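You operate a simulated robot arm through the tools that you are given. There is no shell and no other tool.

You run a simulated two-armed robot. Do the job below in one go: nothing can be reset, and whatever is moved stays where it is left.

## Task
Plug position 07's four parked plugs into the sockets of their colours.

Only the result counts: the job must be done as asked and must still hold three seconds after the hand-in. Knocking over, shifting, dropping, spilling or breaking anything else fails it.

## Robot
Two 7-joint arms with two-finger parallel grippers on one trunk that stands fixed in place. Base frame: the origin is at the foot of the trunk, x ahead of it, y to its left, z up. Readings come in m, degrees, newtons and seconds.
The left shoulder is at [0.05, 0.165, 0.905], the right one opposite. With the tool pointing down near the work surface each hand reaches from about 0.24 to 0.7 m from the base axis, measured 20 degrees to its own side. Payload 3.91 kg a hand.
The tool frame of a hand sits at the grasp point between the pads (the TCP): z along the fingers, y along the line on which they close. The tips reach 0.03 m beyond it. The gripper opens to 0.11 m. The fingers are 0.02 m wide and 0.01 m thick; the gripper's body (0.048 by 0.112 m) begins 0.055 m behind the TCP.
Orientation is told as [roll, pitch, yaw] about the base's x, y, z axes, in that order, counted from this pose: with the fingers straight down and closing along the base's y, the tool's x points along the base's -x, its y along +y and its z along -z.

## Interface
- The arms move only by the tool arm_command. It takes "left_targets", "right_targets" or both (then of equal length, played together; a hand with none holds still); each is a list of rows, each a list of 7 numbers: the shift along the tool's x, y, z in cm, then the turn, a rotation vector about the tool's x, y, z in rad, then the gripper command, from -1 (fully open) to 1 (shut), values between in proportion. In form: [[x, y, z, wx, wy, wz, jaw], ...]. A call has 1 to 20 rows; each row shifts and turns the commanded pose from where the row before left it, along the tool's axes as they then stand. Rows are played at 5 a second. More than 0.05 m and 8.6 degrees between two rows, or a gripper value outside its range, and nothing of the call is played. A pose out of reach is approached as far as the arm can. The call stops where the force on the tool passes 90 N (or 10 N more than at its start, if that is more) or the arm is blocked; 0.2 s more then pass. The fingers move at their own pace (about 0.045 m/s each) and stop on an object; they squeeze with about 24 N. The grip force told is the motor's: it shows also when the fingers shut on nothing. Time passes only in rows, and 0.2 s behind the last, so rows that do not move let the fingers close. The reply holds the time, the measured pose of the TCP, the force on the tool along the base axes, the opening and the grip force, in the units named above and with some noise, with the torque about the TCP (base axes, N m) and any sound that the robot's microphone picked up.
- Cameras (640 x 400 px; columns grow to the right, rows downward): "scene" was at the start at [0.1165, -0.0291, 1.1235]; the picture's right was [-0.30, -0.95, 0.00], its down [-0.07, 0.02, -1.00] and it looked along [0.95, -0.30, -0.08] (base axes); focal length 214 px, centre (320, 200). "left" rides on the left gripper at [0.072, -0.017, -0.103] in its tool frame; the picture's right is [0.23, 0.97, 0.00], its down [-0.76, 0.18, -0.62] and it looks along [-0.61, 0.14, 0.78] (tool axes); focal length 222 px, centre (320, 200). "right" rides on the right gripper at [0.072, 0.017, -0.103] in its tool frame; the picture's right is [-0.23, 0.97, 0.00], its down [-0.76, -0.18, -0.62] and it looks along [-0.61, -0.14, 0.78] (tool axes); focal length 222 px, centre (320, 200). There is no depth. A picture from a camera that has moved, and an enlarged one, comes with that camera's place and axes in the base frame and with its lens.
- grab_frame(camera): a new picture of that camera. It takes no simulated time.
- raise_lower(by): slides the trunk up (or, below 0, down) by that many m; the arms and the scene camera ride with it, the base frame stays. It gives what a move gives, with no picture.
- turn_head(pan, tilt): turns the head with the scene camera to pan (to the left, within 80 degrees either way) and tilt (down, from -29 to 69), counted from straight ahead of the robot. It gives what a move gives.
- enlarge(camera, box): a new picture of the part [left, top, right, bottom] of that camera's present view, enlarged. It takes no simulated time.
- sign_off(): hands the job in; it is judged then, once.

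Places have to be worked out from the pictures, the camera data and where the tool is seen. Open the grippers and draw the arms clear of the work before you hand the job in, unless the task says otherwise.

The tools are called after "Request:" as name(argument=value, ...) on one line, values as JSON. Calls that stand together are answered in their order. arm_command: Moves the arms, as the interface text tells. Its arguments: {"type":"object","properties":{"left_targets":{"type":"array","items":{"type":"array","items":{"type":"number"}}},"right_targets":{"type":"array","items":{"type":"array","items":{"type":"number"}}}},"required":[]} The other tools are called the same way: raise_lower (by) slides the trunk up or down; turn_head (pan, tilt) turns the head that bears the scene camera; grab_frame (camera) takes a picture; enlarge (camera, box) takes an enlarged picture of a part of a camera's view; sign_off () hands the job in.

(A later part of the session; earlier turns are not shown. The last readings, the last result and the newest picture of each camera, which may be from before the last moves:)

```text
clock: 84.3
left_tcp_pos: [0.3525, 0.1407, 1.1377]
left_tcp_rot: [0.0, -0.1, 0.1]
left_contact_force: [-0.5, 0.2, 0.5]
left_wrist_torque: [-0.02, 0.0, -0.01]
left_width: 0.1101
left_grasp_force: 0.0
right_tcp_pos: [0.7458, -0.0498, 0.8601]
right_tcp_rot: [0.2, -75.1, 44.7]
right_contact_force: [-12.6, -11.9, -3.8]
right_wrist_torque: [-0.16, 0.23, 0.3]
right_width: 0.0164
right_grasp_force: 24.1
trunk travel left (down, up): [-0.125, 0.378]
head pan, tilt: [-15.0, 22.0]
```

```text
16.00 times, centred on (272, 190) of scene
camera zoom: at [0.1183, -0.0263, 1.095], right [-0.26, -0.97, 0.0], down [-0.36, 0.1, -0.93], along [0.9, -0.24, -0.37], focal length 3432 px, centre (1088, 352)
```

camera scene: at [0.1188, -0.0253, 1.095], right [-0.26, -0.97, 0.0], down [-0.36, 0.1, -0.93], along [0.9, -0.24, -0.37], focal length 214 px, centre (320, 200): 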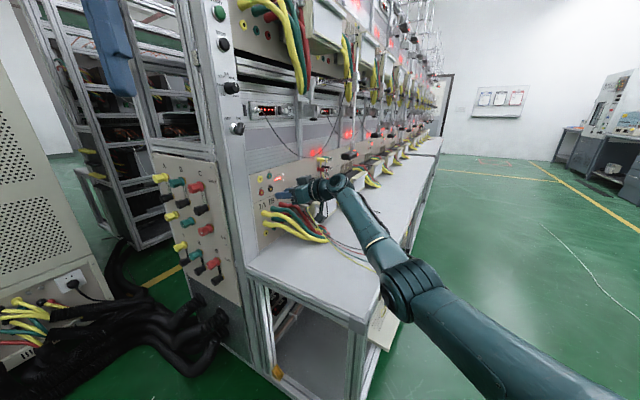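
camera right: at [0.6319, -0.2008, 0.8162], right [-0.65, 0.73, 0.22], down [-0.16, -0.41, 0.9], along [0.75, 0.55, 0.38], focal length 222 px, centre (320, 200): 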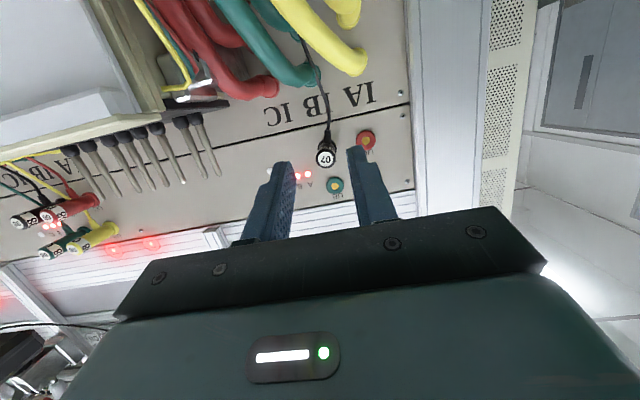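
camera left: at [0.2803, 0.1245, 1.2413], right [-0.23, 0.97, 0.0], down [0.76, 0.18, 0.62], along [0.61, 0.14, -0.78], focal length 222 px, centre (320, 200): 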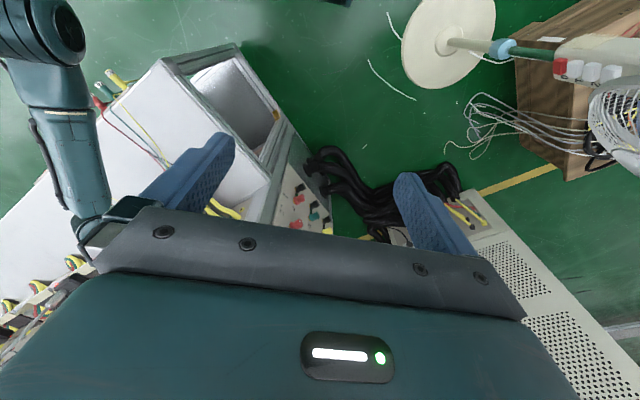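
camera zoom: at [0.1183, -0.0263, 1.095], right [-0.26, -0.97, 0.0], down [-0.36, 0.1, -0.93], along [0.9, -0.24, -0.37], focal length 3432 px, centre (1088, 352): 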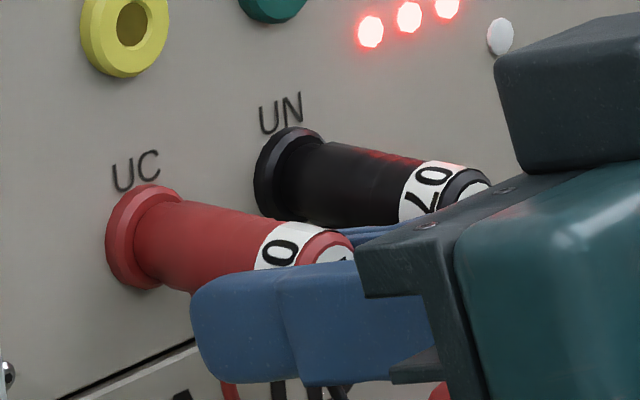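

The plug no longer moves, so it is seated. I release with a small opening and retreat.

Request:
arm_command(right_targets=[[0.0388, 0, -0.1449, 0, 0, 0, 0.491], [0, 0, 0, 0, 0, 0, 0.491], [0, 0, 0, 0, 0, 0, 0.491], [0.259, 0, -0.966, 0, 0, 0, 0.491], [0.518, 0, -1.932, 0, 0, 0, 0.491], [0.518, 0, -1.932, 0, 0, 0, 0.345], [0.518, 0, -1.932, 0, 0, 0, 0.345], [0, 0, 0, 0, 0, 0, 0.345]])

Request:
enlarge(camera="scene", box=[250, 170, 300, 205])

Request:
grab_frame(camera="right")

```text
clock: 86.1
left_tcp_pos: [0.3526, 0.1418, 1.1391]
left_tcp_rot: [-0.1, -0.1, 0.1]
left_contact_force: [0.3, 0.2, 0.5]
left_wrist_torque: [0.04, 0.0, 0.01]
left_width: 0.1101
left_grasp_force: 0.1
right_tcp_pos: [0.6944, -0.1009, 0.8611]
right_tcp_rot: [0.1, -75.2, 45.1]
right_contact_force: [-0.2, -1.0, 0.2]
right_wrist_torque: [0.02, -0.04, -0.01]
right_width: 0.036
right_grasp_force: 0.0
trunk travel left (down, up): [-0.125, 0.378]
head pan, tilt: [-15.0, 22.0]
```

```text
11.43 times, centred on (275, 188) of scene
camera zoom: at [0.1187, -0.0255, 1.095], right [-0.26, -0.97, 0.0], down [-0.36, 0.1, -0.93], along [0.9, -0.24, -0.37], focal length 2451 px, centre (834, 343)
```

zoom: 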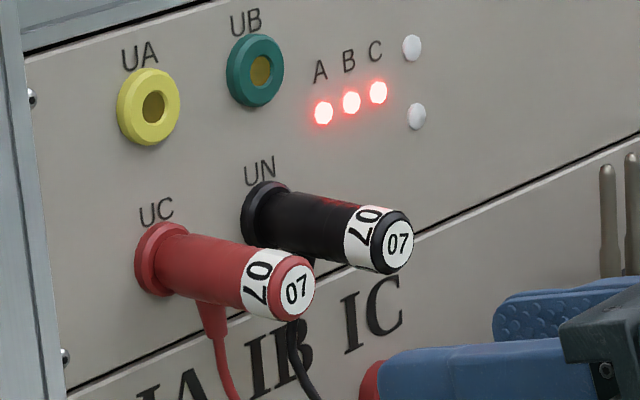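

```text
taken
camera right: at [0.6001, -0.1718, 0.8154], right [-0.65, 0.73, 0.22], down [-0.16, -0.41, 0.9], along [0.74, 0.55, 0.38], focal length 222 px, centre (320, 200)
```

right: 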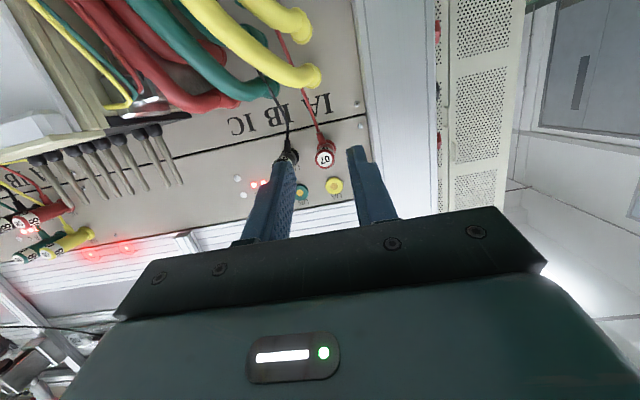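

Red is plugged in UC. Next, green: I travel to in front of the green parked plug.

Request:
arm_command(right_targets=[[-3.526, 0, -0.945, 0, 0, 0, 0.345], [-3.526, 0, -0.945, 0, 0, 0, 0.345], [1.014, -0.764, -3.784, 0, 0, 0, 0.345], [1.014, -0.764, -3.784, 0, 0, 0, 0.345], [1.014, -0.764, -3.784, 0, 0, 0, 0.345], [1.014, -0.764, -3.784, 0, 0, 0, 0.345], [1.014, -0.764, -3.784, 0, 0, 0, 0.345], [1.014, -0.764, -3.784, 0, 0, 0, 0.345], [1.014, -0.764, -3.784, 0, 0, 0, 0.345], [1.014, -0.764, -3.784, 0, 0, 0, 0.345], [1.014, -0.764, -3.784, 0, 0, 0, 0.345], [1.014, -0.764, -3.784, 0, 0, 0, 0.345], [3.616, 0, 0.969, 0, 0, 0, 0.345], [3.616, 0, 0.969, 0, 0, 0, 0.345], [3.616, 0, 0.969, 0, 0, 0, 0.345], [3.616, 0, 0.969, 0, 0, 0, 0.345], [3.616, 0, 0.969, 0, 0, 0, 0.345], [3.616, 0, 0.969, 0, 0, 0, 0.345], [3.616, 0, 0.969, 0, 0, 0, 0.345], [3.616, 0, 0.969, 0, 0, 0, 0.345]])

Request:
turn_head(pan=-38, tilt=38)

Request:
enlarge(camera="scene", box=[290, 165, 360, 215])

Request:
enlarge(camera="right", box=[220, 80, 420, 220])

```text
clock: 90.3
left_tcp_pos: [0.3515, 0.1422, 1.1382]
left_tcp_rot: [-0.1, -0.2, 0.0]
left_contact_force: [-0.2, 0.4, 0.0]
left_wrist_torque: [-0.01, -0.02, 0.0]
left_width: 0.1101
left_grasp_force: 0.1
right_tcp_pos: [0.472, -0.4304, 0.6321]
right_tcp_rot: [-0.1, -75.0, 45.0]
right_contact_force: [0.9, -0.3, -0.2]
right_wrist_torque: [-0.02, 0.0, -0.02]
right_width: 0.0362
right_grasp_force: 0.2
trunk travel left (down, up): [-0.125, 0.378]
head pan, tilt: [-15.0, 22.0]
```

```text
clock: 91.2
left_tcp_pos: [0.3514, 0.1411, 1.1379]
left_tcp_rot: [-0.1, -0.1, 0.1]
left_contact_force: [0.0, 0.1, -0.4]
left_wrist_torque: [0.01, 0.02, -0.02]
left_width: 0.1102
left_grasp_force: 0.1
right_tcp_pos: [0.4729, -0.4291, 0.6334]
right_tcp_rot: [0.0, -75.0, 44.9]
right_contact_force: [0.5, -0.7, 0.7]
right_wrist_torque: [0.02, 0.04, 0.02]
right_width: 0.0358
right_grasp_force: 0.1
trunk travel left (down, up): [-0.125, 0.378]
head pan, tilt: [-38.0, 38.0]
```

```text
8.00 times, centred on (325, 190) of scene
camera zoom: at [0.0972, -0.0545, 1.0698], right [-0.61, -0.79, 0.0], down [-0.49, 0.38, -0.79], along [0.62, -0.48, -0.62], focal length 1716 px, centre (280, 280)
```

zoom: 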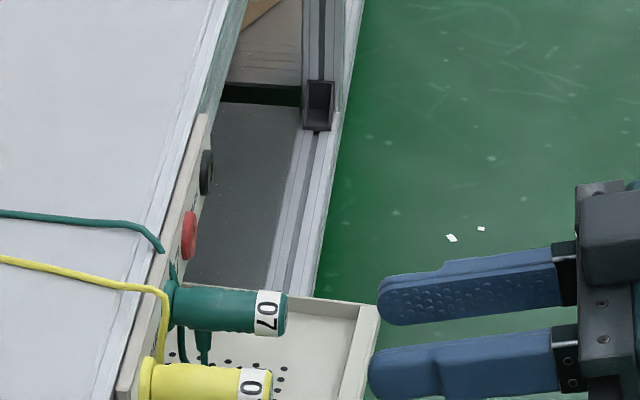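

```text
2.86 times, centred on (320, 150) of right
camera zoom: at [0.3784, -0.5017, 0.589], right [-0.65, 0.73, 0.22], down [-0.16, -0.41, 0.9], along [0.74, 0.55, 0.38], focal length 635 px, centre (320, 343)
```

zoom: 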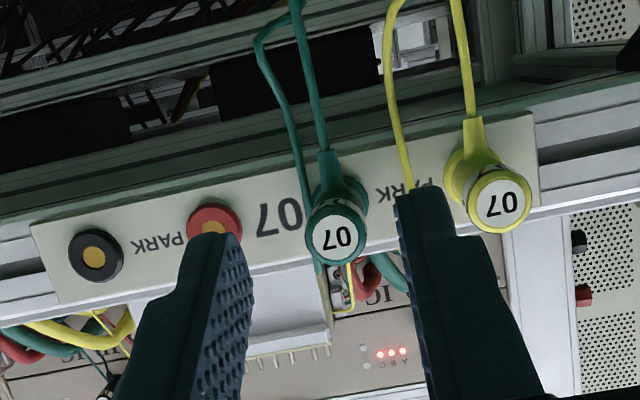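

Green is centred, ~0.8 mm higher relative to the hand than before. I advance with that correction and close.

Request:
arm_command(right_targets=[[-0.56, 0.02, 1.782, 0, 0, 0, 0.345], [-0.483, 0, 1.803, 0, 0, 0, 0.345], [-0.483, 0, 1.803, 0, 0, 0, 0.345], [0, 0, 0, 0, 0, 0, 0.345], [0, 0, 0, 0, 0, 0, 1], [0, 0, 0, 0, 0, 0, 1], [0, 0, 0, 0, 0, 0, 1], [0, 0, 0, 0, 0, 0, 1]])

Request:
enlarge(camera="scene", box=[290, 165, 360, 215])

Request:
enlarge(camera="right", box=[220, 100, 420, 220])

```text
clock: 93.0
left_tcp_pos: [0.3515, 0.1431, 1.1373]
left_tcp_rot: [-0.1, -0.1, 0.1]
left_contact_force: [0.2, 0.4, -0.4]
left_wrist_torque: [-0.02, -0.01, -0.01]
left_width: 0.1097
left_grasp_force: 0.0
right_tcp_pos: [0.5113, -0.3903, 0.6341]
right_tcp_rot: [0.0, -75.0, 44.9]
right_contact_force: [-1.3, 0.7, -0.3]
right_wrist_torque: [-0.01, 0.0, 0.0]
right_width: 0.0164
right_grasp_force: 24.2
trunk travel left (down, up): [-0.125, 0.378]
head pan, tilt: [-38.0, 38.0]
```

```text
8.00 times, centred on (325, 190) of scene
camera zoom: at [0.0971, -0.0544, 1.0698], right [-0.62, -0.79, 0.0], down [-0.49, 0.38, -0.79], along [0.62, -0.48, -0.62], focal length 1716 px, centre (280, 280)
```

zoom: 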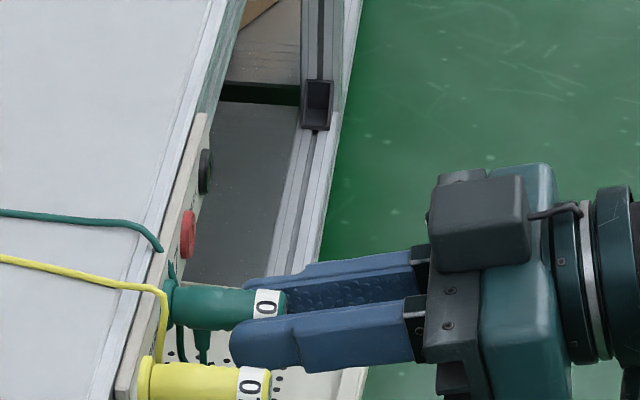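

```text
3.20 times, centred on (320, 160) of right
camera zoom: at [0.4174, -0.4621, 0.5895], right [-0.65, 0.73, 0.22], down [-0.16, -0.41, 0.9], along [0.74, 0.55, 0.38], focal length 711 px, centre (320, 328)
```

zoom: 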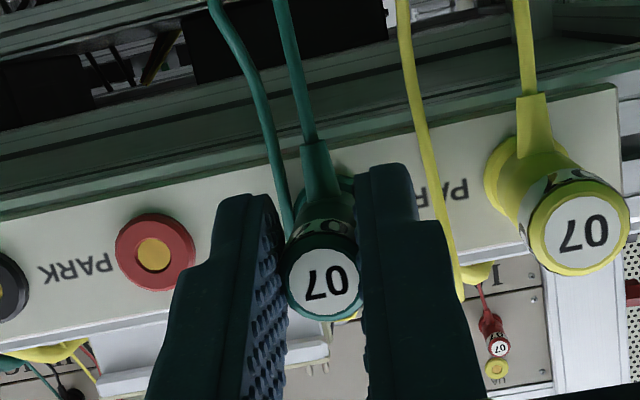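

Green is gripped with almost no side force. I pull it out 5 cm.

Request:
arm_command(right_targets=[[0.2588, 0, -0.9659, 0, 0, 0, 1], [0.2588, 0, -0.9659, 0, 0, 0, 1], [0.2588, 0, -0.9659, 0, 0, 0, 1], [0.2588, 0, -0.9659, 0, 0, 0, 1], [0.2588, 0, -0.9659, 0, 0, 0, 1], [0, 0, 0, 0, 0, 0, 1]])

Request:
enlarge(camera="scene", box=[290, 165, 360, 215])

Request:
enlarge(camera="right", box=[220, 100, 420, 220])

```text
clock: 94.4
left_tcp_pos: [0.3506, 0.1405, 1.1393]
left_tcp_rot: [-0.1, 0.0, 0.1]
left_contact_force: [-0.5, 0.1, 0.3]
left_wrist_torque: [-0.01, 0.04, 0.02]
left_width: 0.11
left_grasp_force: 0.2
right_tcp_pos: [0.4759, -0.4262, 0.6341]
right_tcp_rot: [0.0, -75.1, 45.1]
right_contact_force: [-0.4, 0.5, 0.6]
right_wrist_torque: [-0.01, 0.03, 0.02]
right_width: 0.0164
right_grasp_force: 23.8
trunk travel left (down, up): [-0.125, 0.378]
head pan, tilt: [-38.0, 38.0]
```

```text
8.00 times, centred on (325, 190) of scene
camera zoom: at [0.0971, -0.0545, 1.0698], right [-0.62, -0.79, 0.0], down [-0.49, 0.38, -0.79], along [0.62, -0.48, -0.62], focal length 1716 px, centre (280, 280)
```

zoom: 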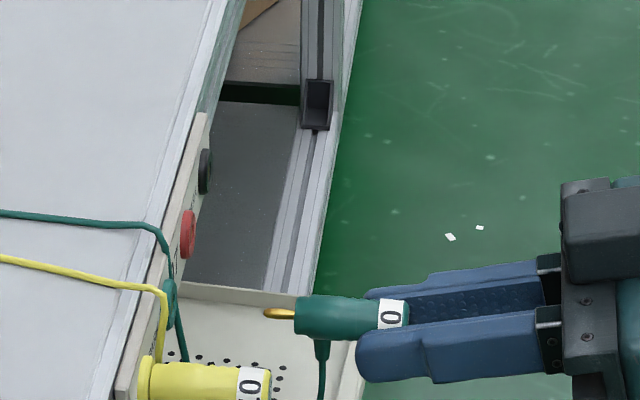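

```text
3.20 times, centred on (320, 160) of right
camera zoom: at [0.382, -0.4978, 0.5892], right [-0.65, 0.73, 0.22], down [-0.16, -0.41, 0.9], along [0.75, 0.55, 0.38], focal length 711 px, centre (320, 328)
```

zoom: 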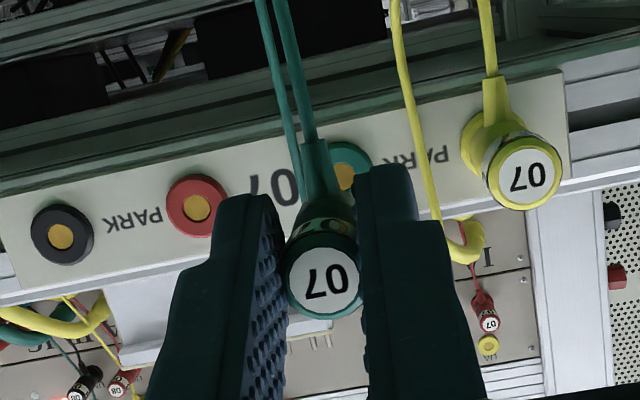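

Green is out. I carry it over to in front of UB (e≈0.606, z≈0.905).

Request:
arm_command(right_targets=[[-3.622, 0, -0.9705, 0, 0, 0, 1], [-3.622, 0, -0.9705, 0, 0, 0, 1], [-3.622, 0, -0.9705, 0, 0, 0, 1], [-3.622, 0, -0.9705, 0, 0, 0, 1], [-3.622, 0, -0.9705, 0, 0, 0, 1], [-3.622, 0, -0.9705, 0, 0, 0, 1], [-3.622, 0, -0.9705, 0, 0, 0, 1], [-3.622, 0, -0.9705, 0, 0, 0, 1], [-0.9939, 0.322, 3.709, 0, 0, 0, 1], [-0.9939, 0.322, 3.709, 0, 0, 0, 1], [-0.9939, 0.322, 3.709, 0, 0, 0, 1], [-0.9939, 0.322, 3.709, 0, 0, 0, 1], [-0.9939, 0.322, 3.709, 0, 0, 0, 1], [-0.9939, 0.322, 3.709, 0, 0, 0, 1], [-0.9939, 0.322, 3.709, 0, 0, 0, 1], [-0.9939, 0.322, 3.709, 0, 0, 0, 1], [-0.9939, 0.322, 3.709, 0, 0, 0, 1], [-0.9939, 0.322, 3.709, 0, 0, 0, 1], [2.8, 0, 0.75, 0, 0, 0, 1], [0, 0, 0, 0, 0, 0, 1]])

Request:
turn_head(pan=-15, tilt=22)

Request:
enlarge(camera="scene", box=[255, 163, 305, 198])

Request:
enlarge(camera="right", box=[250, 90, 410, 230])

```text
clock: 98.6
left_tcp_pos: [0.3532, 0.1416, 1.1368]
left_tcp_rot: [-0.1, 0.0, 0.0]
left_contact_force: [-0.6, -0.3, -0.9]
left_wrist_torque: [0.01, 0.04, -0.01]
left_width: 0.1099
left_grasp_force: 0.1
right_tcp_pos: [0.7252, -0.1314, 0.9034]
right_tcp_rot: [-0.2, -75.2, 45.2]
right_contact_force: [-0.3, 0.6, -0.6]
right_wrist_torque: [0.03, -0.05, 0.0]
right_width: 0.0161
right_grasp_force: 24.1
trunk travel left (down, up): [-0.125, 0.378]
head pan, tilt: [-38.0, 38.0]
```

```text
clock: 99.5
left_tcp_pos: [0.3522, 0.1424, 1.1382]
left_tcp_rot: [-0.1, -0.1, 0.1]
left_contact_force: [-0.4, 0.8, -1.0]
left_wrist_torque: [-0.01, 0.0, 0.03]
left_width: 0.1101
left_grasp_force: 0.0
right_tcp_pos: [0.7249, -0.1312, 0.9037]
right_tcp_rot: [0.0, -74.9, 45.0]
right_contact_force: [0.8, 0.1, -0.6]
right_wrist_torque: [0.0, 0.03, -0.01]
right_width: 0.0162
right_grasp_force: 23.9
trunk travel left (down, up): [-0.125, 0.378]
head pan, tilt: [-15.0, 22.0]
```

```text
11.43 times, centred on (280, 180) of scene
camera zoom: at [0.1188, -0.0254, 1.0949], right [-0.26, -0.97, 0.0], down [-0.36, 0.1, -0.93], along [0.9, -0.24, -0.38], focal length 2451 px, centre (777, 423)
```

zoom: 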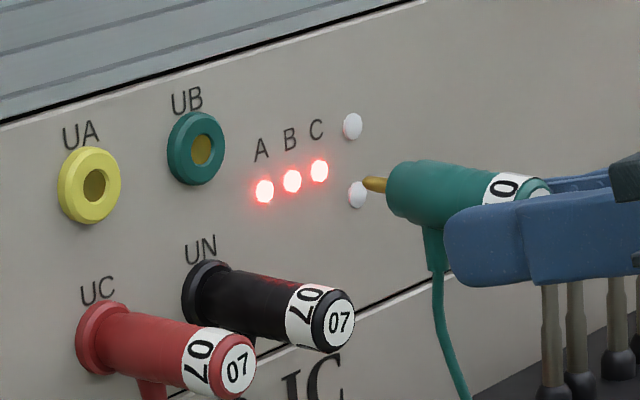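

```text
2.86 times, centred on (330, 160) of right
camera zoom: at [0.6301, -0.2036, 0.8594], right [-0.65, 0.73, 0.22], down [-0.16, -0.41, 0.9], along [0.74, 0.55, 0.38], focal length 635 px, centre (291, 314)
```

zoom: 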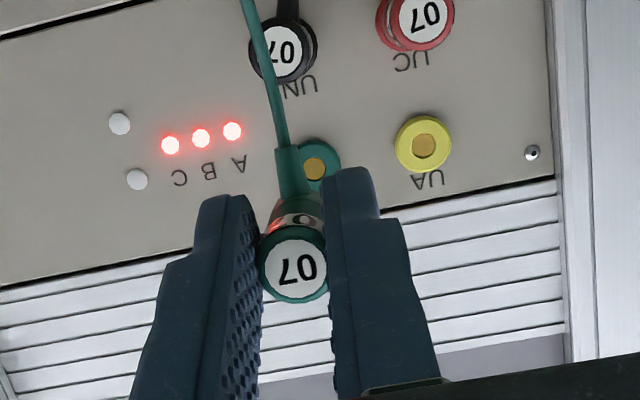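

Green's pin reads ~1.5 mm low relative to UB, e is fine. I raise by 1.5 mm and advance 5 cm.

Request:
arm_command(right_targets=[[-0.145, 0.03, -0.0388, 0, 0, 0, 1], [-0.3235, 0, 1.2074, 0, 0, 0, 1], [-0.3235, 0, 1.2074, 0, 0, 0, 1], [-0.3235, 0, 1.2074, 0, 0, 0, 1], [-0.3235, 0, 1.2074, 0, 0, 0, 1], [0, 0, 0, 0, 0, 0, 1], [0, 0, 0, 0, 0, 0, 1]])

Request:
enlarge(camera="scene", box=[258, 166, 298, 191])

Request:
enlarge(camera="right", box=[250, 110, 410, 230])

```text
clock: 101.0
left_tcp_pos: [0.3524, 0.1429, 1.1383]
left_tcp_rot: [-0.1, -0.1, 0.2]
left_contact_force: [-0.2, -1.0, 0.4]
left_wrist_torque: [0.04, 0.01, -0.01]
left_width: 0.1102
left_grasp_force: 0.0
right_tcp_pos: [0.7617, -0.0954, 0.9055]
right_tcp_rot: [-0.1, -75.0, 45.0]
right_contact_force: [1.0, -0.1, -0.5]
right_wrist_torque: [-0.01, 0.0, -0.02]
right_width: 0.0162
right_grasp_force: 24.2
trunk travel left (down, up): [-0.125, 0.378]
head pan, tilt: [-15.0, 22.0]
```

```text
16.00 times, centred on (278, 178) of scene
camera zoom: at [0.1188, -0.0254, 1.095], right [-0.26, -0.97, 0.0], down [-0.36, 0.1, -0.93], along [0.9, -0.24, -0.37], focal length 3432 px, centre (992, 544)
```

zoom: 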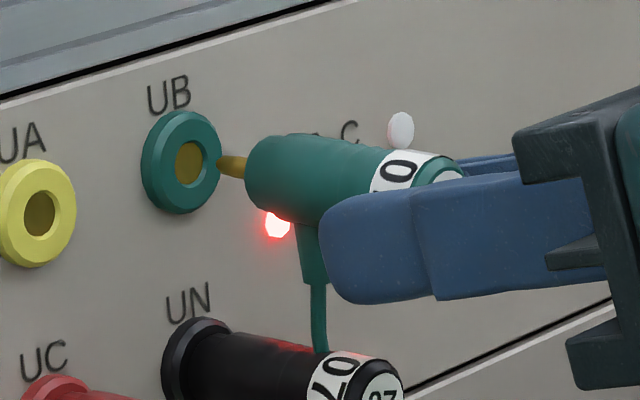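

```text
3.33 times, centred on (330, 170) of right
camera zoom: at [0.6661, -0.1681, 0.8612], right [-0.65, 0.73, 0.22], down [-0.16, -0.41, 0.9], along [0.74, 0.55, 0.38], focal length 740 px, centre (287, 300)
```

zoom: 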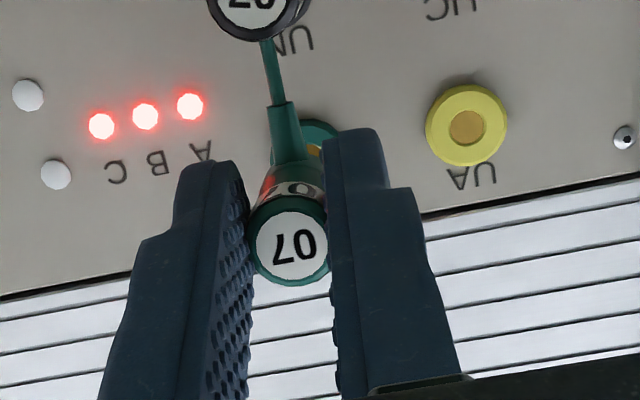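

Scene view says slightly high, wrist view slightly low; the true error is under 1 mm. I apply -0.4 mm in both z and e and advance 13 mm gently.

Request:
arm_command(right_targets=[[0.0386, 0.04, 0.0104, 0, 0, 0, 1], [-0.0673, 0, 0.2511, 0, 0, 0, 1], [-0.0673, 0, 0.2511, 0, 0, 0, 1], [-0.0673, 0, 0.2511, 0, 0, 0, 1], [-0.0673, 0, 0.2511, 0, 0, 0, 1], [-0.0673, 0, 0.2511, 0, 0, 0, 1], [0, 0, 0, 0, 0, 0, 1]])

Request:
enlarge(camera="scene", box=[258, 166, 298, 191])

```text
clock: 102.7
left_tcp_pos: [0.3519, 0.1413, 1.1383]
left_tcp_rot: [-0.2, 0.0, 0.2]
left_contact_force: [-0.1, -0.4, 0.4]
left_wrist_torque: [0.0, 0.0, -0.02]
left_width: 0.1099
left_grasp_force: 0.0
right_tcp_pos: [0.7699, -0.0874, 0.9033]
right_tcp_rot: [0.0, -74.9, 44.9]
right_contact_force: [0.9, -1.2, -0.9]
right_wrist_torque: [-0.04, 0.0, -0.11]
right_width: 0.0164
right_grasp_force: 24.1
trunk travel left (down, up): [-0.125, 0.378]
head pan, tilt: [-15.0, 22.0]
```

```text
16.00 times, centred on (278, 178) of scene
camera zoom: at [0.1189, -0.0255, 1.0949], right [-0.26, -0.97, 0.0], down [-0.36, 0.1, -0.93], along [0.9, -0.24, -0.37], focal length 3432 px, centre (992, 544)
```

zoom: 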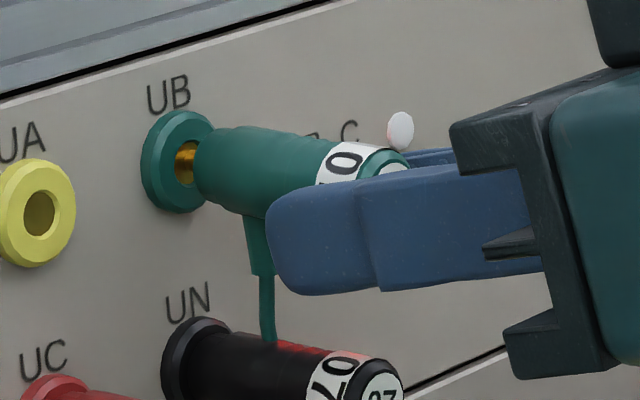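

The pin is in UB without resistance. I push on ~9 mm to seat it.

Request:
arm_command(right_targets=[[-0.0673, 0, 0.2511, 0, 0, 0, 1], [-0.0673, 0, 0.2511, 0, 0, 0, 1], [-0.0673, 0, 0.2511, 0, 0, 0, 1], [-0.0337, 0, 0.1256, 0, 0, 0, 1], [0, 0, 0, 0, 0, 0, 1]])

Request:
enlarge(camera="scene", box=[258, 166, 298, 191])

```text
clock: 103.8
left_tcp_pos: [0.3505, 0.1411, 1.1387]
left_tcp_rot: [-0.1, -0.1, 0.1]
left_contact_force: [-0.1, 0.0, 0.8]
left_wrist_torque: [-0.02, 0.0, 0.0]
left_width: 0.1099
left_grasp_force: 0.0
right_tcp_pos: [0.7751, -0.0807, 0.9048]
right_tcp_rot: [0.1, -75.0, 45.0]
right_contact_force: [-21.3, -6.8, -5.6]
right_wrist_torque: [-0.15, 0.18, 0.07]
right_width: 0.0161
right_grasp_force: 24.3
trunk travel left (down, up): [-0.125, 0.378]
head pan, tilt: [-15.0, 22.0]
```

```text
16.00 times, centred on (278, 178) of scene
camera zoom: at [0.1177, -0.0259, 1.0951], right [-0.26, -0.97, 0.0], down [-0.36, 0.1, -0.93], along [0.9, -0.24, -0.37], focal length 3432 px, centre (992, 544)
```

zoom: 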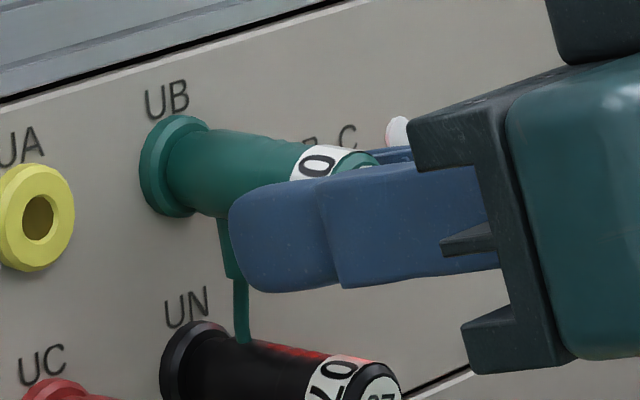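

Seated at ~20 N. I add the 1.5 mm confirming push, then release with a small opening and retreat.

Request:
arm_command(right_targets=[[-0.0388, 0, 0.1449, 0, 0, 0, 1], [0, 0, 0, 0, 0, 0, 1]])

Request:
enlarge(camera="scene", box=[258, 166, 298, 191])

Request:
arm_command(right_targets=[[0.0388, 0, -0.1449, 0, 0, 0, 0.491], [0, 0, 0, 0, 0, 0, 0.491], [0, 0, 0, 0, 0, 0, 0.491], [0.259, 0, -0.966, 0, 0, 0, 0.491], [0.518, 0, -1.932, 0, 0, 0, 0.491], [0.518, 0, -1.932, 0, 0, 0, 0.345], [0.518, 0, -1.932, 0, 0, 0, 0.345], [0, 0, 0, 0, 0, 0, 0.345]])

Request:
enlarge(camera="scene", box=[250, 165, 300, 200])

```text
clock: 104.5
left_tcp_pos: [0.3511, 0.1414, 1.1387]
left_tcp_rot: [-0.1, -0.1, 0.1]
left_contact_force: [-0.6, 0.5, 0.5]
left_wrist_torque: [0.01, -0.01, 0.0]
left_width: 0.1099
left_grasp_force: 0.1
right_tcp_pos: [0.7765, -0.0803, 0.9059]
right_tcp_rot: [0.0, -75.0, 45.0]
right_contact_force: [-16.8, -3.7, -5.6]
right_wrist_torque: [-0.2, 0.21, 0.16]
right_width: 0.0163
right_grasp_force: 24.3
trunk travel left (down, up): [-0.125, 0.378]
head pan, tilt: [-15.0, 22.0]
```

```text
16.00 times, centred on (278, 178) of scene
camera zoom: at [0.1179, -0.0258, 1.0951], right [-0.26, -0.97, 0.0], down [-0.36, 0.1, -0.93], along [0.9, -0.24, -0.37], focal length 3432 px, centre (992, 544)
```

zoom: 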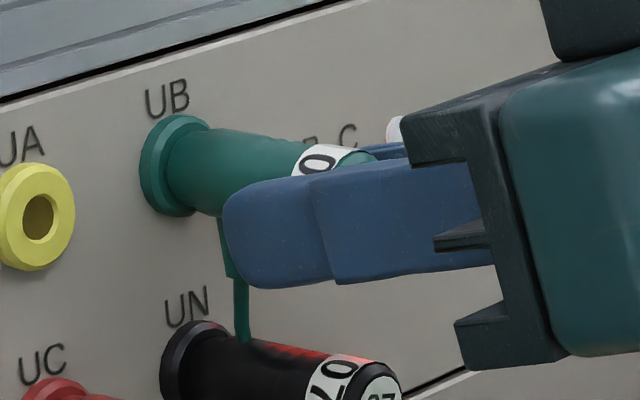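

```text
clock: 106.2
left_tcp_pos: [0.3533, 0.1419, 1.1385]
left_tcp_rot: [-0.1, -0.1, 0.1]
left_contact_force: [0.2, -0.6, 0.3]
left_wrist_torque: [0.0, -0.04, 0.02]
left_width: 0.1103
left_grasp_force: 0.0
right_tcp_pos: [0.7273, -0.1311, 0.9049]
right_tcp_rot: [0.2, -75.0, 44.8]
right_contact_force: [0.5, 0.7, 0.4]
right_wrist_torque: [-0.03, 0.04, 0.01]
right_width: 0.0358
right_grasp_force: 0.1
trunk travel left (down, up): [-0.125, 0.378]
head pan, tilt: [-15.0, 22.0]
```

```text
11.43 times, centred on (275, 182) of scene
camera zoom: at [0.1187, -0.0255, 1.095], right [-0.26, -0.97, 0.0], down [-0.36, 0.1, -0.93], along [0.9, -0.24, -0.37], focal length 2451 px, centre (834, 400)
```

zoom: 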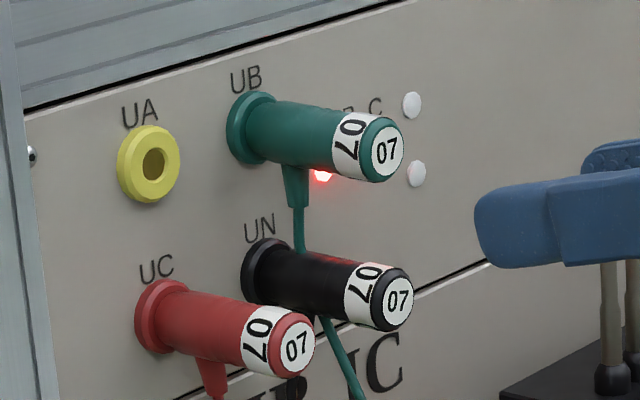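

Green is in UB. Last one: yellow. I travel to in front of the yellow parked plug (expected e≈0.590).

Request:
arm_command(right_targets=[[-3.864, 0, -1.035, 0, 0, 0, 0.345], [1.0148, 0.155, -3.787, 0, 0, 0, 0.345], [1.0148, 0.155, -3.787, 0, 0, 0, 0.345], [1.0148, 0.155, -3.787, 0, 0, 0, 0.345], [1.0148, 0.155, -3.787, 0, 0, 0, 0.345], [1.0148, 0.155, -3.787, 0, 0, 0, 0.345], [1.0148, 0.155, -3.787, 0, 0, 0, 0.345], [1.0148, 0.155, -3.787, 0, 0, 0, 0.345], [1.0148, 0.155, -3.787, 0, 0, 0, 0.345], [1.0148, 0.155, -3.787, 0, 0, 0, 0.345], [1.0148, 0.155, -3.787, 0, 0, 0, 0.345], [3.755, 0, 1.006, 0, 0, 0, 0.345], [3.755, 0, 1.006, 0, 0, 0, 0.345], [3.755, 0, 1.006, 0, 0, 0, 0.345], [3.755, 0, 1.006, 0, 0, 0, 0.345], [3.755, 0, 1.006, 0, 0, 0, 0.345], [3.755, 0, 1.006, 0, 0, 0, 0.345], [3.755, 0, 1.006, 0, 0, 0, 0.345], [3.755, 0, 1.006, 0, 0, 0, 0.345]])

Request:
turn_head(pan=-38, tilt=38)

Request:
enlarge(camera="scene", box=[285, 170, 355, 220])

Request:
enlarge(camera="right", box=[220, 80, 420, 220])

```text
clock: 110.2
left_tcp_pos: [0.3527, 0.1424, 1.1392]
left_tcp_rot: [0.0, -0.1, 0.2]
left_contact_force: [0.4, 0.3, 1.3]
left_wrist_torque: [-0.01, 0.03, -0.04]
left_width: 0.1097
left_grasp_force: 0.1
right_tcp_pos: [0.4393, -0.3973, 0.635]
right_tcp_rot: [-0.2, -75.0, 45.2]
right_contact_force: [0.1, -0.1, 0.9]
right_wrist_torque: [0.01, -0.01, -0.01]
right_width: 0.0359
right_grasp_force: 0.1
trunk travel left (down, up): [-0.125, 0.378]
head pan, tilt: [-15.0, 22.0]
```

```text
clock: 111.1
left_tcp_pos: [0.3532, 0.1433, 1.1394]
left_tcp_rot: [0.0, -0.2, 0.1]
left_contact_force: [-0.2, -0.2, 0.0]
left_wrist_torque: [-0.01, -0.01, 0.03]
left_width: 0.1101
left_grasp_force: 0.0
right_tcp_pos: [0.4386, -0.3959, 0.6342]
right_tcp_rot: [0.0, -75.0, 45.0]
right_contact_force: [-0.6, -0.2, 0.5]
right_wrist_torque: [-0.01, 0.01, 0.0]
right_width: 0.036
right_grasp_force: 0.0
trunk travel left (down, up): [-0.125, 0.378]
head pan, tilt: [-38.0, 38.0]
```

```text
8.00 times, centred on (320, 195) of scene
camera zoom: at [0.0972, -0.0545, 1.0698], right [-0.61, -0.79, 0.0], down [-0.49, 0.38, -0.79], along [0.62, -0.48, -0.62], focal length 1716 px, centre (320, 240)
```

zoom: 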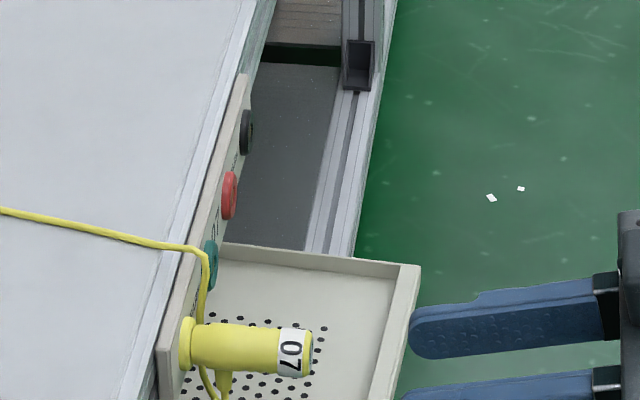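

```text
2.86 times, centred on (320, 150) of right
camera zoom: at [0.3442, -0.4679, 0.5909], right [-0.65, 0.73, 0.22], down [-0.16, -0.41, 0.9], along [0.74, 0.55, 0.38], focal length 635 px, centre (320, 343)
```

zoom: 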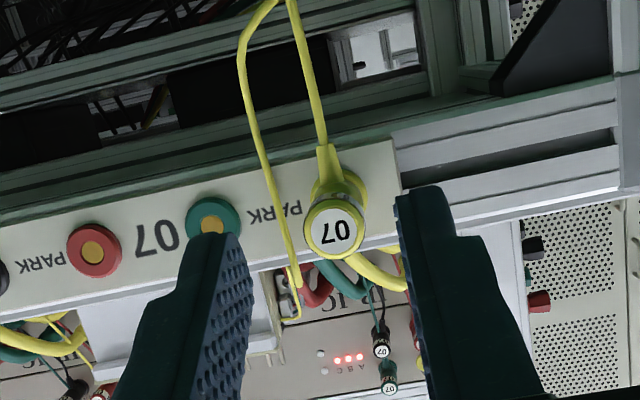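

Yellow is centred (z about 1 mm low relative to the hand). I advance with a -0.6 mm z correction and close.

Request:
arm_command(right_targets=[[-0.425, 0.01, 1.8185, 0, 0, 0, 0.345], [-0.483, 0, 1.803, 0, 0, 0, 0.345], [-0.483, 0, 1.803, 0, 0, 0, 0.345], [0, 0, 0, 0, 0, 0, 0.345], [0, 0, 0, 0, 0, 0, 1], [0, 0, 0, 0, 0, 0, 1], [0, 0, 0, 0, 0, 0, 1], [0, 0, 0, 0, 0, 0, 1]])

Request:
enlarge(camera="scene", box=[285, 175, 355, 225])

Request:
enlarge(camera="right", box=[220, 100, 420, 220])

```text
clock: 112.9
left_tcp_pos: [0.3509, 0.1427, 1.1386]
left_tcp_rot: [-0.1, -0.1, 0.2]
left_contact_force: [-0.7, 0.7, -0.4]
left_wrist_torque: [-0.03, -0.02, -0.01]
left_width: 0.1099
left_grasp_force: 0.1
right_tcp_pos: [0.4782, -0.3565, 0.6338]
right_tcp_rot: [0.0, -75.1, 45.0]
right_contact_force: [-1.7, 0.1, 0.1]
right_wrist_torque: [0.02, 0.01, -0.01]
right_width: 0.0163
right_grasp_force: 24.1
trunk travel left (down, up): [-0.125, 0.378]
head pan, tilt: [-38.0, 38.0]
```

```text
8.00 times, centred on (320, 200) of scene
camera zoom: at [0.0971, -0.0545, 1.0698], right [-0.62, -0.79, 0.0], down [-0.49, 0.38, -0.79], along [0.62, -0.48, -0.62], focal length 1716 px, centre (320, 200)
```

zoom: 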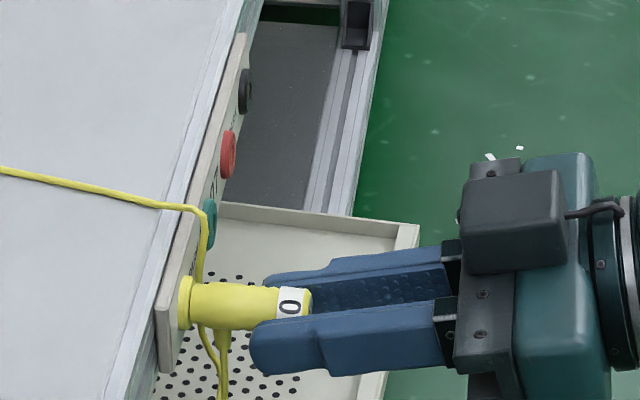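

```text
3.20 times, centred on (320, 160) of right
camera zoom: at [0.3839, -0.4278, 0.5897], right [-0.65, 0.73, 0.22], down [-0.16, -0.41, 0.9], along [0.74, 0.55, 0.38], focal length 711 px, centre (320, 328)
```

zoom: 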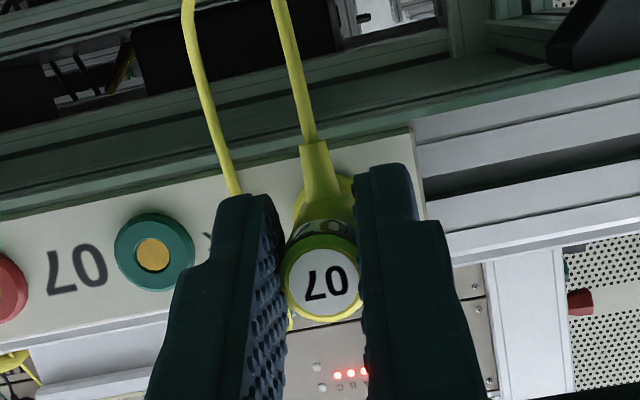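

Yellow is gripped with almost no side load. I pull it out 5 cm.

Request:
arm_command(right_targets=[[0.2588, 0, -0.9659, 0, 0, 0, 1], [0.2588, 0, -0.9659, 0, 0, 0, 1], [0.2588, 0, -0.9659, 0, 0, 0, 1], [0.2588, 0, -0.9659, 0, 0, 0, 1], [0.2588, 0, -0.9659, 0, 0, 0, 1], [0, 0, 0, 0, 0, 0, 1]])

Request:
enlarge(camera="scene", box=[285, 175, 355, 225])

Request:
enlarge(camera="right", box=[220, 100, 420, 220])

```text
clock: 114.3
left_tcp_pos: [0.3526, 0.1427, 1.1381]
left_tcp_rot: [0.0, -0.1, 0.1]
left_contact_force: [0.3, 0.5, 0.1]
left_wrist_torque: [-0.01, 0.02, 0.0]
left_width: 0.1101
left_grasp_force: 0.0
right_tcp_pos: [0.4425, -0.3911, 0.6341]
right_tcp_rot: [0.0, -75.2, 45.1]
right_contact_force: [-0.6, 0.3, -0.1]
right_wrist_torque: [-0.01, 0.01, 0.02]
right_width: 0.0163
right_grasp_force: 23.8
trunk travel left (down, up): [-0.125, 0.378]
head pan, tilt: [-38.0, 38.0]
```

```text
8.00 times, centred on (320, 200) of scene
camera zoom: at [0.0971, -0.0545, 1.0698], right [-0.62, -0.79, 0.0], down [-0.49, 0.38, -0.79], along [0.62, -0.48, -0.62], focal length 1716 px, centre (320, 200)
```

zoom: 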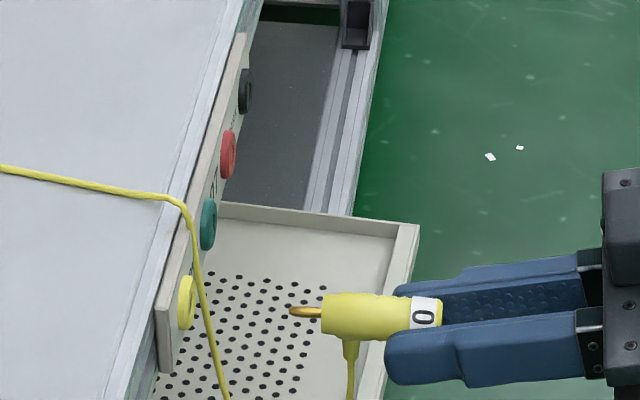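

```text
3.20 times, centred on (320, 160) of right
camera zoom: at [0.3479, -0.4637, 0.59], right [-0.65, 0.73, 0.22], down [-0.16, -0.41, 0.9], along [0.74, 0.55, 0.38], focal length 711 px, centre (320, 328)
```

zoom: 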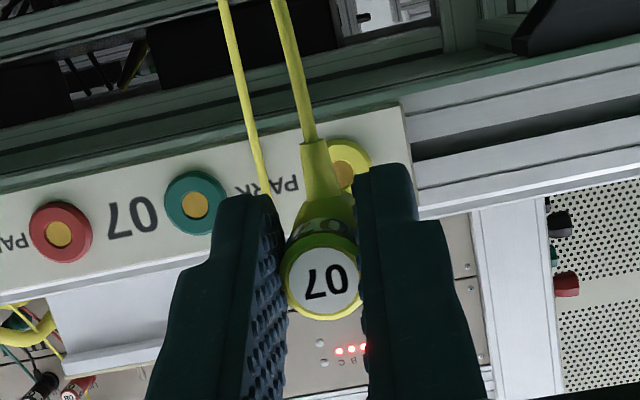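

Yellow is out. I carry it to in front of UA (e≈0.564, z≈0.905).

Request:
arm_command(right_targets=[[-3.622, 0, -0.9705, 0, 0, 0, 1], [-3.622, 0, -0.9705, 0, 0, 0, 1], [-3.622, 0, -0.9705, 0, 0, 0, 1], [-3.622, 0, -0.9705, 0, 0, 0, 1], [-3.622, 0, -0.9705, 0, 0, 0, 1], [-3.622, 0, -0.9705, 0, 0, 0, 1], [-3.622, 0, -0.9705, 0, 0, 0, 1], [-3.622, 0, -0.9705, 0, 0, 0, 1], [-0.9939, 0.26, 3.709, 0, 0, 0, 1], [-0.9939, 0.26, 3.709, 0, 0, 0, 1], [-0.9939, 0.26, 3.709, 0, 0, 0, 1], [-0.9939, 0.26, 3.709, 0, 0, 0, 1], [-0.9939, 0.26, 3.709, 0, 0, 0, 1], [-0.9939, 0.26, 3.709, 0, 0, 0, 1], [-0.9939, 0.26, 3.709, 0, 0, 0, 1], [-0.9939, 0.26, 3.709, 0, 0, 0, 1], [-0.9939, 0.26, 3.709, 0, 0, 0, 1], [-0.9939, 0.26, 3.709, 0, 0, 0, 1], [2.8, 0, 0.75, 0, 0, 0, 1], [0, 0, 0, 0, 0, 0, 1]])

Request:
turn_head(pan=-15, tilt=22)

Request:
enlarge(camera="scene", box=[250, 163, 300, 198])

Request:
enlarge(camera="right", box=[250, 90, 410, 230])

```text
clock: 118.5
left_tcp_pos: [0.3522, 0.143, 1.1382]
left_tcp_rot: [-0.1, -0.1, 0.1]
left_contact_force: [0.1, -0.1, -0.1]
left_wrist_torque: [0.03, -0.01, 0.01]
left_width: 0.11
left_grasp_force: 0.0
right_tcp_pos: [0.6963, -0.1014, 0.9043]
right_tcp_rot: [0.0, -75.1, 45.0]
right_contact_force: [0.1, 0.2, 0.2]
right_wrist_torque: [0.05, 0.03, 0.01]
right_width: 0.0161
right_grasp_force: 24.4
trunk travel left (down, up): [-0.125, 0.378]
head pan, tilt: [-38.0, 38.0]
```

```text
clock: 119.4
left_tcp_pos: [0.3535, 0.1417, 1.1387]
left_tcp_rot: [-0.1, -0.2, 0.2]
left_contact_force: [0.0, 0.9, -0.1]
left_wrist_torque: [0.0, -0.02, -0.01]
left_width: 0.1103
left_grasp_force: 0.0
right_tcp_pos: [0.6954, -0.1014, 0.9031]
right_tcp_rot: [0.0, -75.0, 44.9]
right_contact_force: [1.1, -0.1, -1.2]
right_wrist_torque: [0.0, 0.0, 0.02]
right_width: 0.0163
right_grasp_force: 23.6
trunk travel left (down, up): [-0.125, 0.378]
head pan, tilt: [-15.0, 22.0]
```

```text
11.43 times, centred on (275, 180) of scene
camera zoom: at [0.1188, -0.0254, 1.0949], right [-0.26, -0.97, 0.0], down [-0.36, 0.1, -0.93], along [0.9, -0.24, -0.38], focal length 2451 px, centre (834, 423)
```

zoom: 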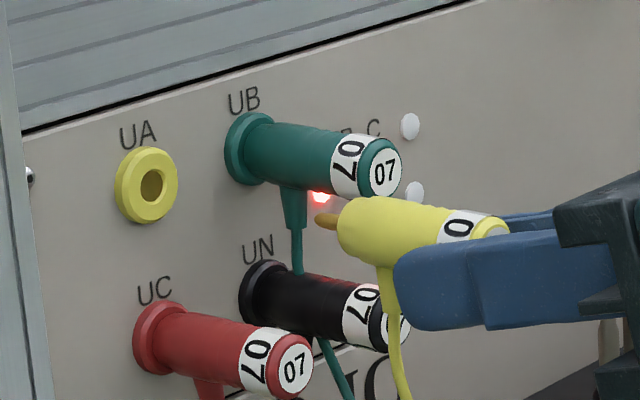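

```text
2.86 times, centred on (330, 160) of right
camera zoom: at [0.6011, -0.173, 0.8602], right [-0.65, 0.73, 0.22], down [-0.16, -0.41, 0.9], along [0.74, 0.55, 0.38], focal length 635 px, centre (291, 314)
```

zoom: 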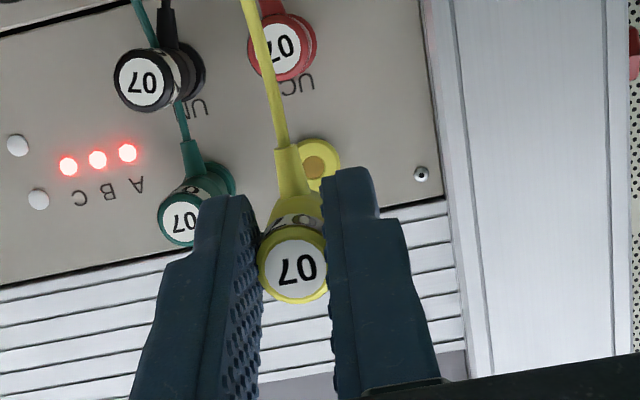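

Yellow's pin is ~1 mm low relative to UA; e is fine. I raise 0.9 mm and advance 5 cm.

Request:
arm_command(right_targets=[[-0.087, 0.03, -0.0233, 0, 0, 0, 1], [-0.3235, 0, 1.2074, 0, 0, 0, 1], [-0.3235, 0, 1.2074, 0, 0, 0, 1], [-0.3235, 0, 1.2074, 0, 0, 0, 1], [-0.3235, 0, 1.2074, 0, 0, 0, 1], [0, 0, 0, 0, 0, 0, 1], [0, 0, 0, 0, 0, 0, 1]])

Request:
enlarge(camera="scene", box=[252, 168, 292, 193])

Request:
enlarge(camera="right", box=[250, 110, 410, 230])

```text
clock: 121.0
left_tcp_pos: [0.3526, 0.1421, 1.1383]
left_tcp_rot: [0.0, -0.1, 0.0]
left_contact_force: [-0.1, 1.0, 1.0]
left_wrist_torque: [0.03, -0.01, 0.02]
left_width: 0.1101
left_grasp_force: 0.1
right_tcp_pos: [0.7311, -0.0661, 0.9066]
right_tcp_rot: [0.0, -75.2, 45.0]
right_contact_force: [0.9, -0.3, -0.3]
right_wrist_torque: [-0.01, -0.02, 0.03]
right_width: 0.0161
right_grasp_force: 23.5
trunk travel left (down, up): [-0.125, 0.378]
head pan, tilt: [-15.0, 22.0]
```

```text
16.00 times, centred on (272, 180) of scene
camera zoom: at [0.1188, -0.0254, 1.095], right [-0.26, -0.97, 0.0], down [-0.36, 0.1, -0.93], along [0.9, -0.24, -0.37], focal length 3432 px, centre (1088, 512)
```

zoom: 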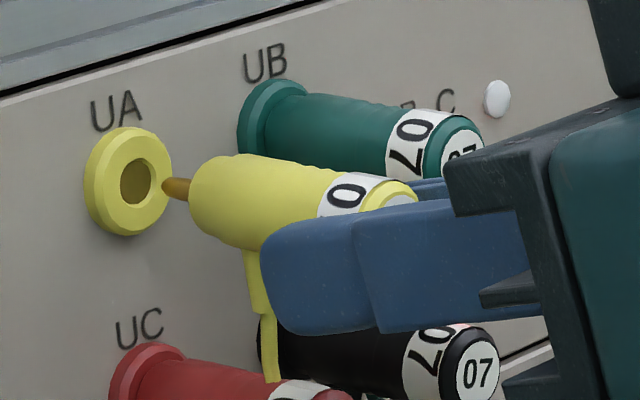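

```text
3.33 times, centred on (330, 170) of right
camera zoom: at [0.6363, -0.1377, 0.8609], right [-0.65, 0.73, 0.22], down [-0.16, -0.41, 0.9], along [0.74, 0.55, 0.38], focal length 740 px, centre (287, 300)
```

zoom: 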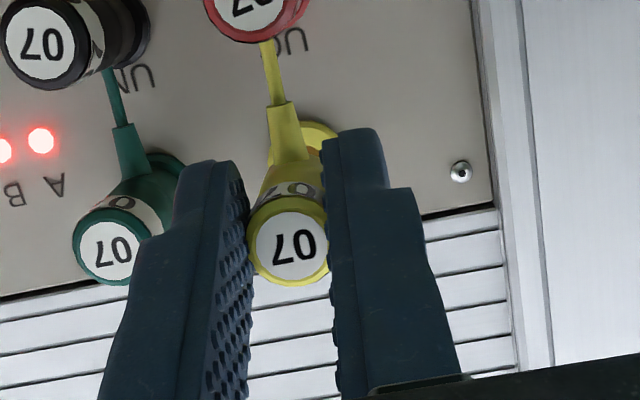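

Extrapolated, the pin hits UA's centre within ~0.3 mm, 7 mm away. I advance 13 mm gently.

Request:
arm_command(right_targets=[[-0.0673, 0, 0.2511, 0, 0, 0, 1], [-0.0673, 0, 0.2511, 0, 0, 0, 1], [-0.0673, 0, 0.2511, 0, 0, 0, 1], [-0.0673, 0, 0.2511, 0, 0, 0, 1], [-0.0673, 0, 0.2511, 0, 0, 0, 1], [0, 0, 0, 0, 0, 0, 1]])

Request:
enlarge(camera="scene", box=[252, 168, 292, 193])

```text
clock: 122.4
left_tcp_pos: [0.352, 0.1419, 1.1378]
left_tcp_rot: [-0.2, -0.1, 0.1]
left_contact_force: [-0.2, 0.6, 0.0]
left_wrist_torque: [-0.01, 0.0, -0.03]
left_width: 0.1098
left_grasp_force: 0.0
right_tcp_pos: [0.7399, -0.0576, 0.9058]
right_tcp_rot: [0.1, -75.1, 44.9]
right_contact_force: [-0.4, -0.6, -0.2]
right_wrist_torque: [-0.01, 0.01, 0.02]
right_width: 0.0162
right_grasp_force: 23.4
trunk travel left (down, up): [-0.125, 0.378]
head pan, tilt: [-15.0, 22.0]
```

```text
16.00 times, centred on (272, 180) of scene
camera zoom: at [0.1188, -0.0254, 1.095], right [-0.26, -0.97, 0.0], down [-0.36, 0.1, -0.93], along [0.9, -0.24, -0.37], focal length 3432 px, centre (1088, 512)
```

zoom: 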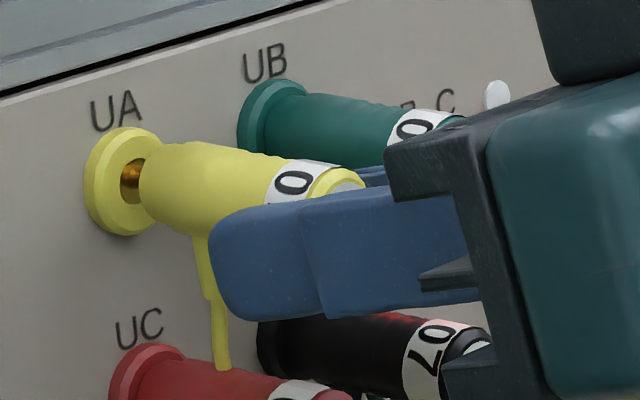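

The yellow pin is in UA without force. I push on ~8.5 mm to seat it.

Request:
arm_command(right_targets=[[-0.0673, 0, 0.2511, 0, 0, 0, 1], [-0.0673, 0, 0.2511, 0, 0, 0, 1], [-0.0673, 0, 0.2511, 0, 0, 0, 1], [-0.0259, 0, 0.0966, 0, 0, 0, 1], [0, 0, 0, 0, 0, 0, 1]])

Request:
enlarge(camera="scene", box=[252, 168, 292, 193])

```text
clock: 123.6
left_tcp_pos: [0.3511, 0.1407, 1.1386]
left_tcp_rot: [0.0, -0.1, 0.1]
left_contact_force: [0.1, -0.5, 0.0]
left_wrist_torque: [0.02, -0.01, -0.03]
left_width: 0.1098
left_grasp_force: 0.0
right_tcp_pos: [0.745, -0.0513, 0.9052]
right_tcp_rot: [0.1, -75.0, 45.0]
right_contact_force: [-19.4, -8.3, -7.1]
right_wrist_torque: [-0.2, 0.17, 0.39]
right_width: 0.0165
right_grasp_force: 23.7
trunk travel left (down, up): [-0.125, 0.378]
head pan, tilt: [-15.0, 22.0]
```

```text
16.00 times, centred on (272, 180) of scene
camera zoom: at [0.1179, -0.026, 1.095], right [-0.26, -0.97, 0.0], down [-0.36, 0.1, -0.93], along [0.9, -0.24, -0.37], focal length 3432 px, centre (1088, 512)
```

zoom: 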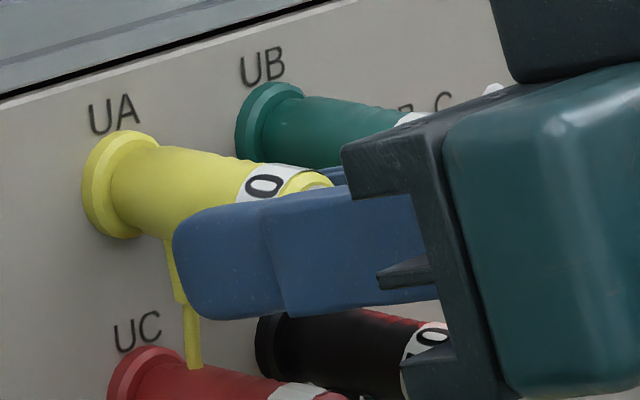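

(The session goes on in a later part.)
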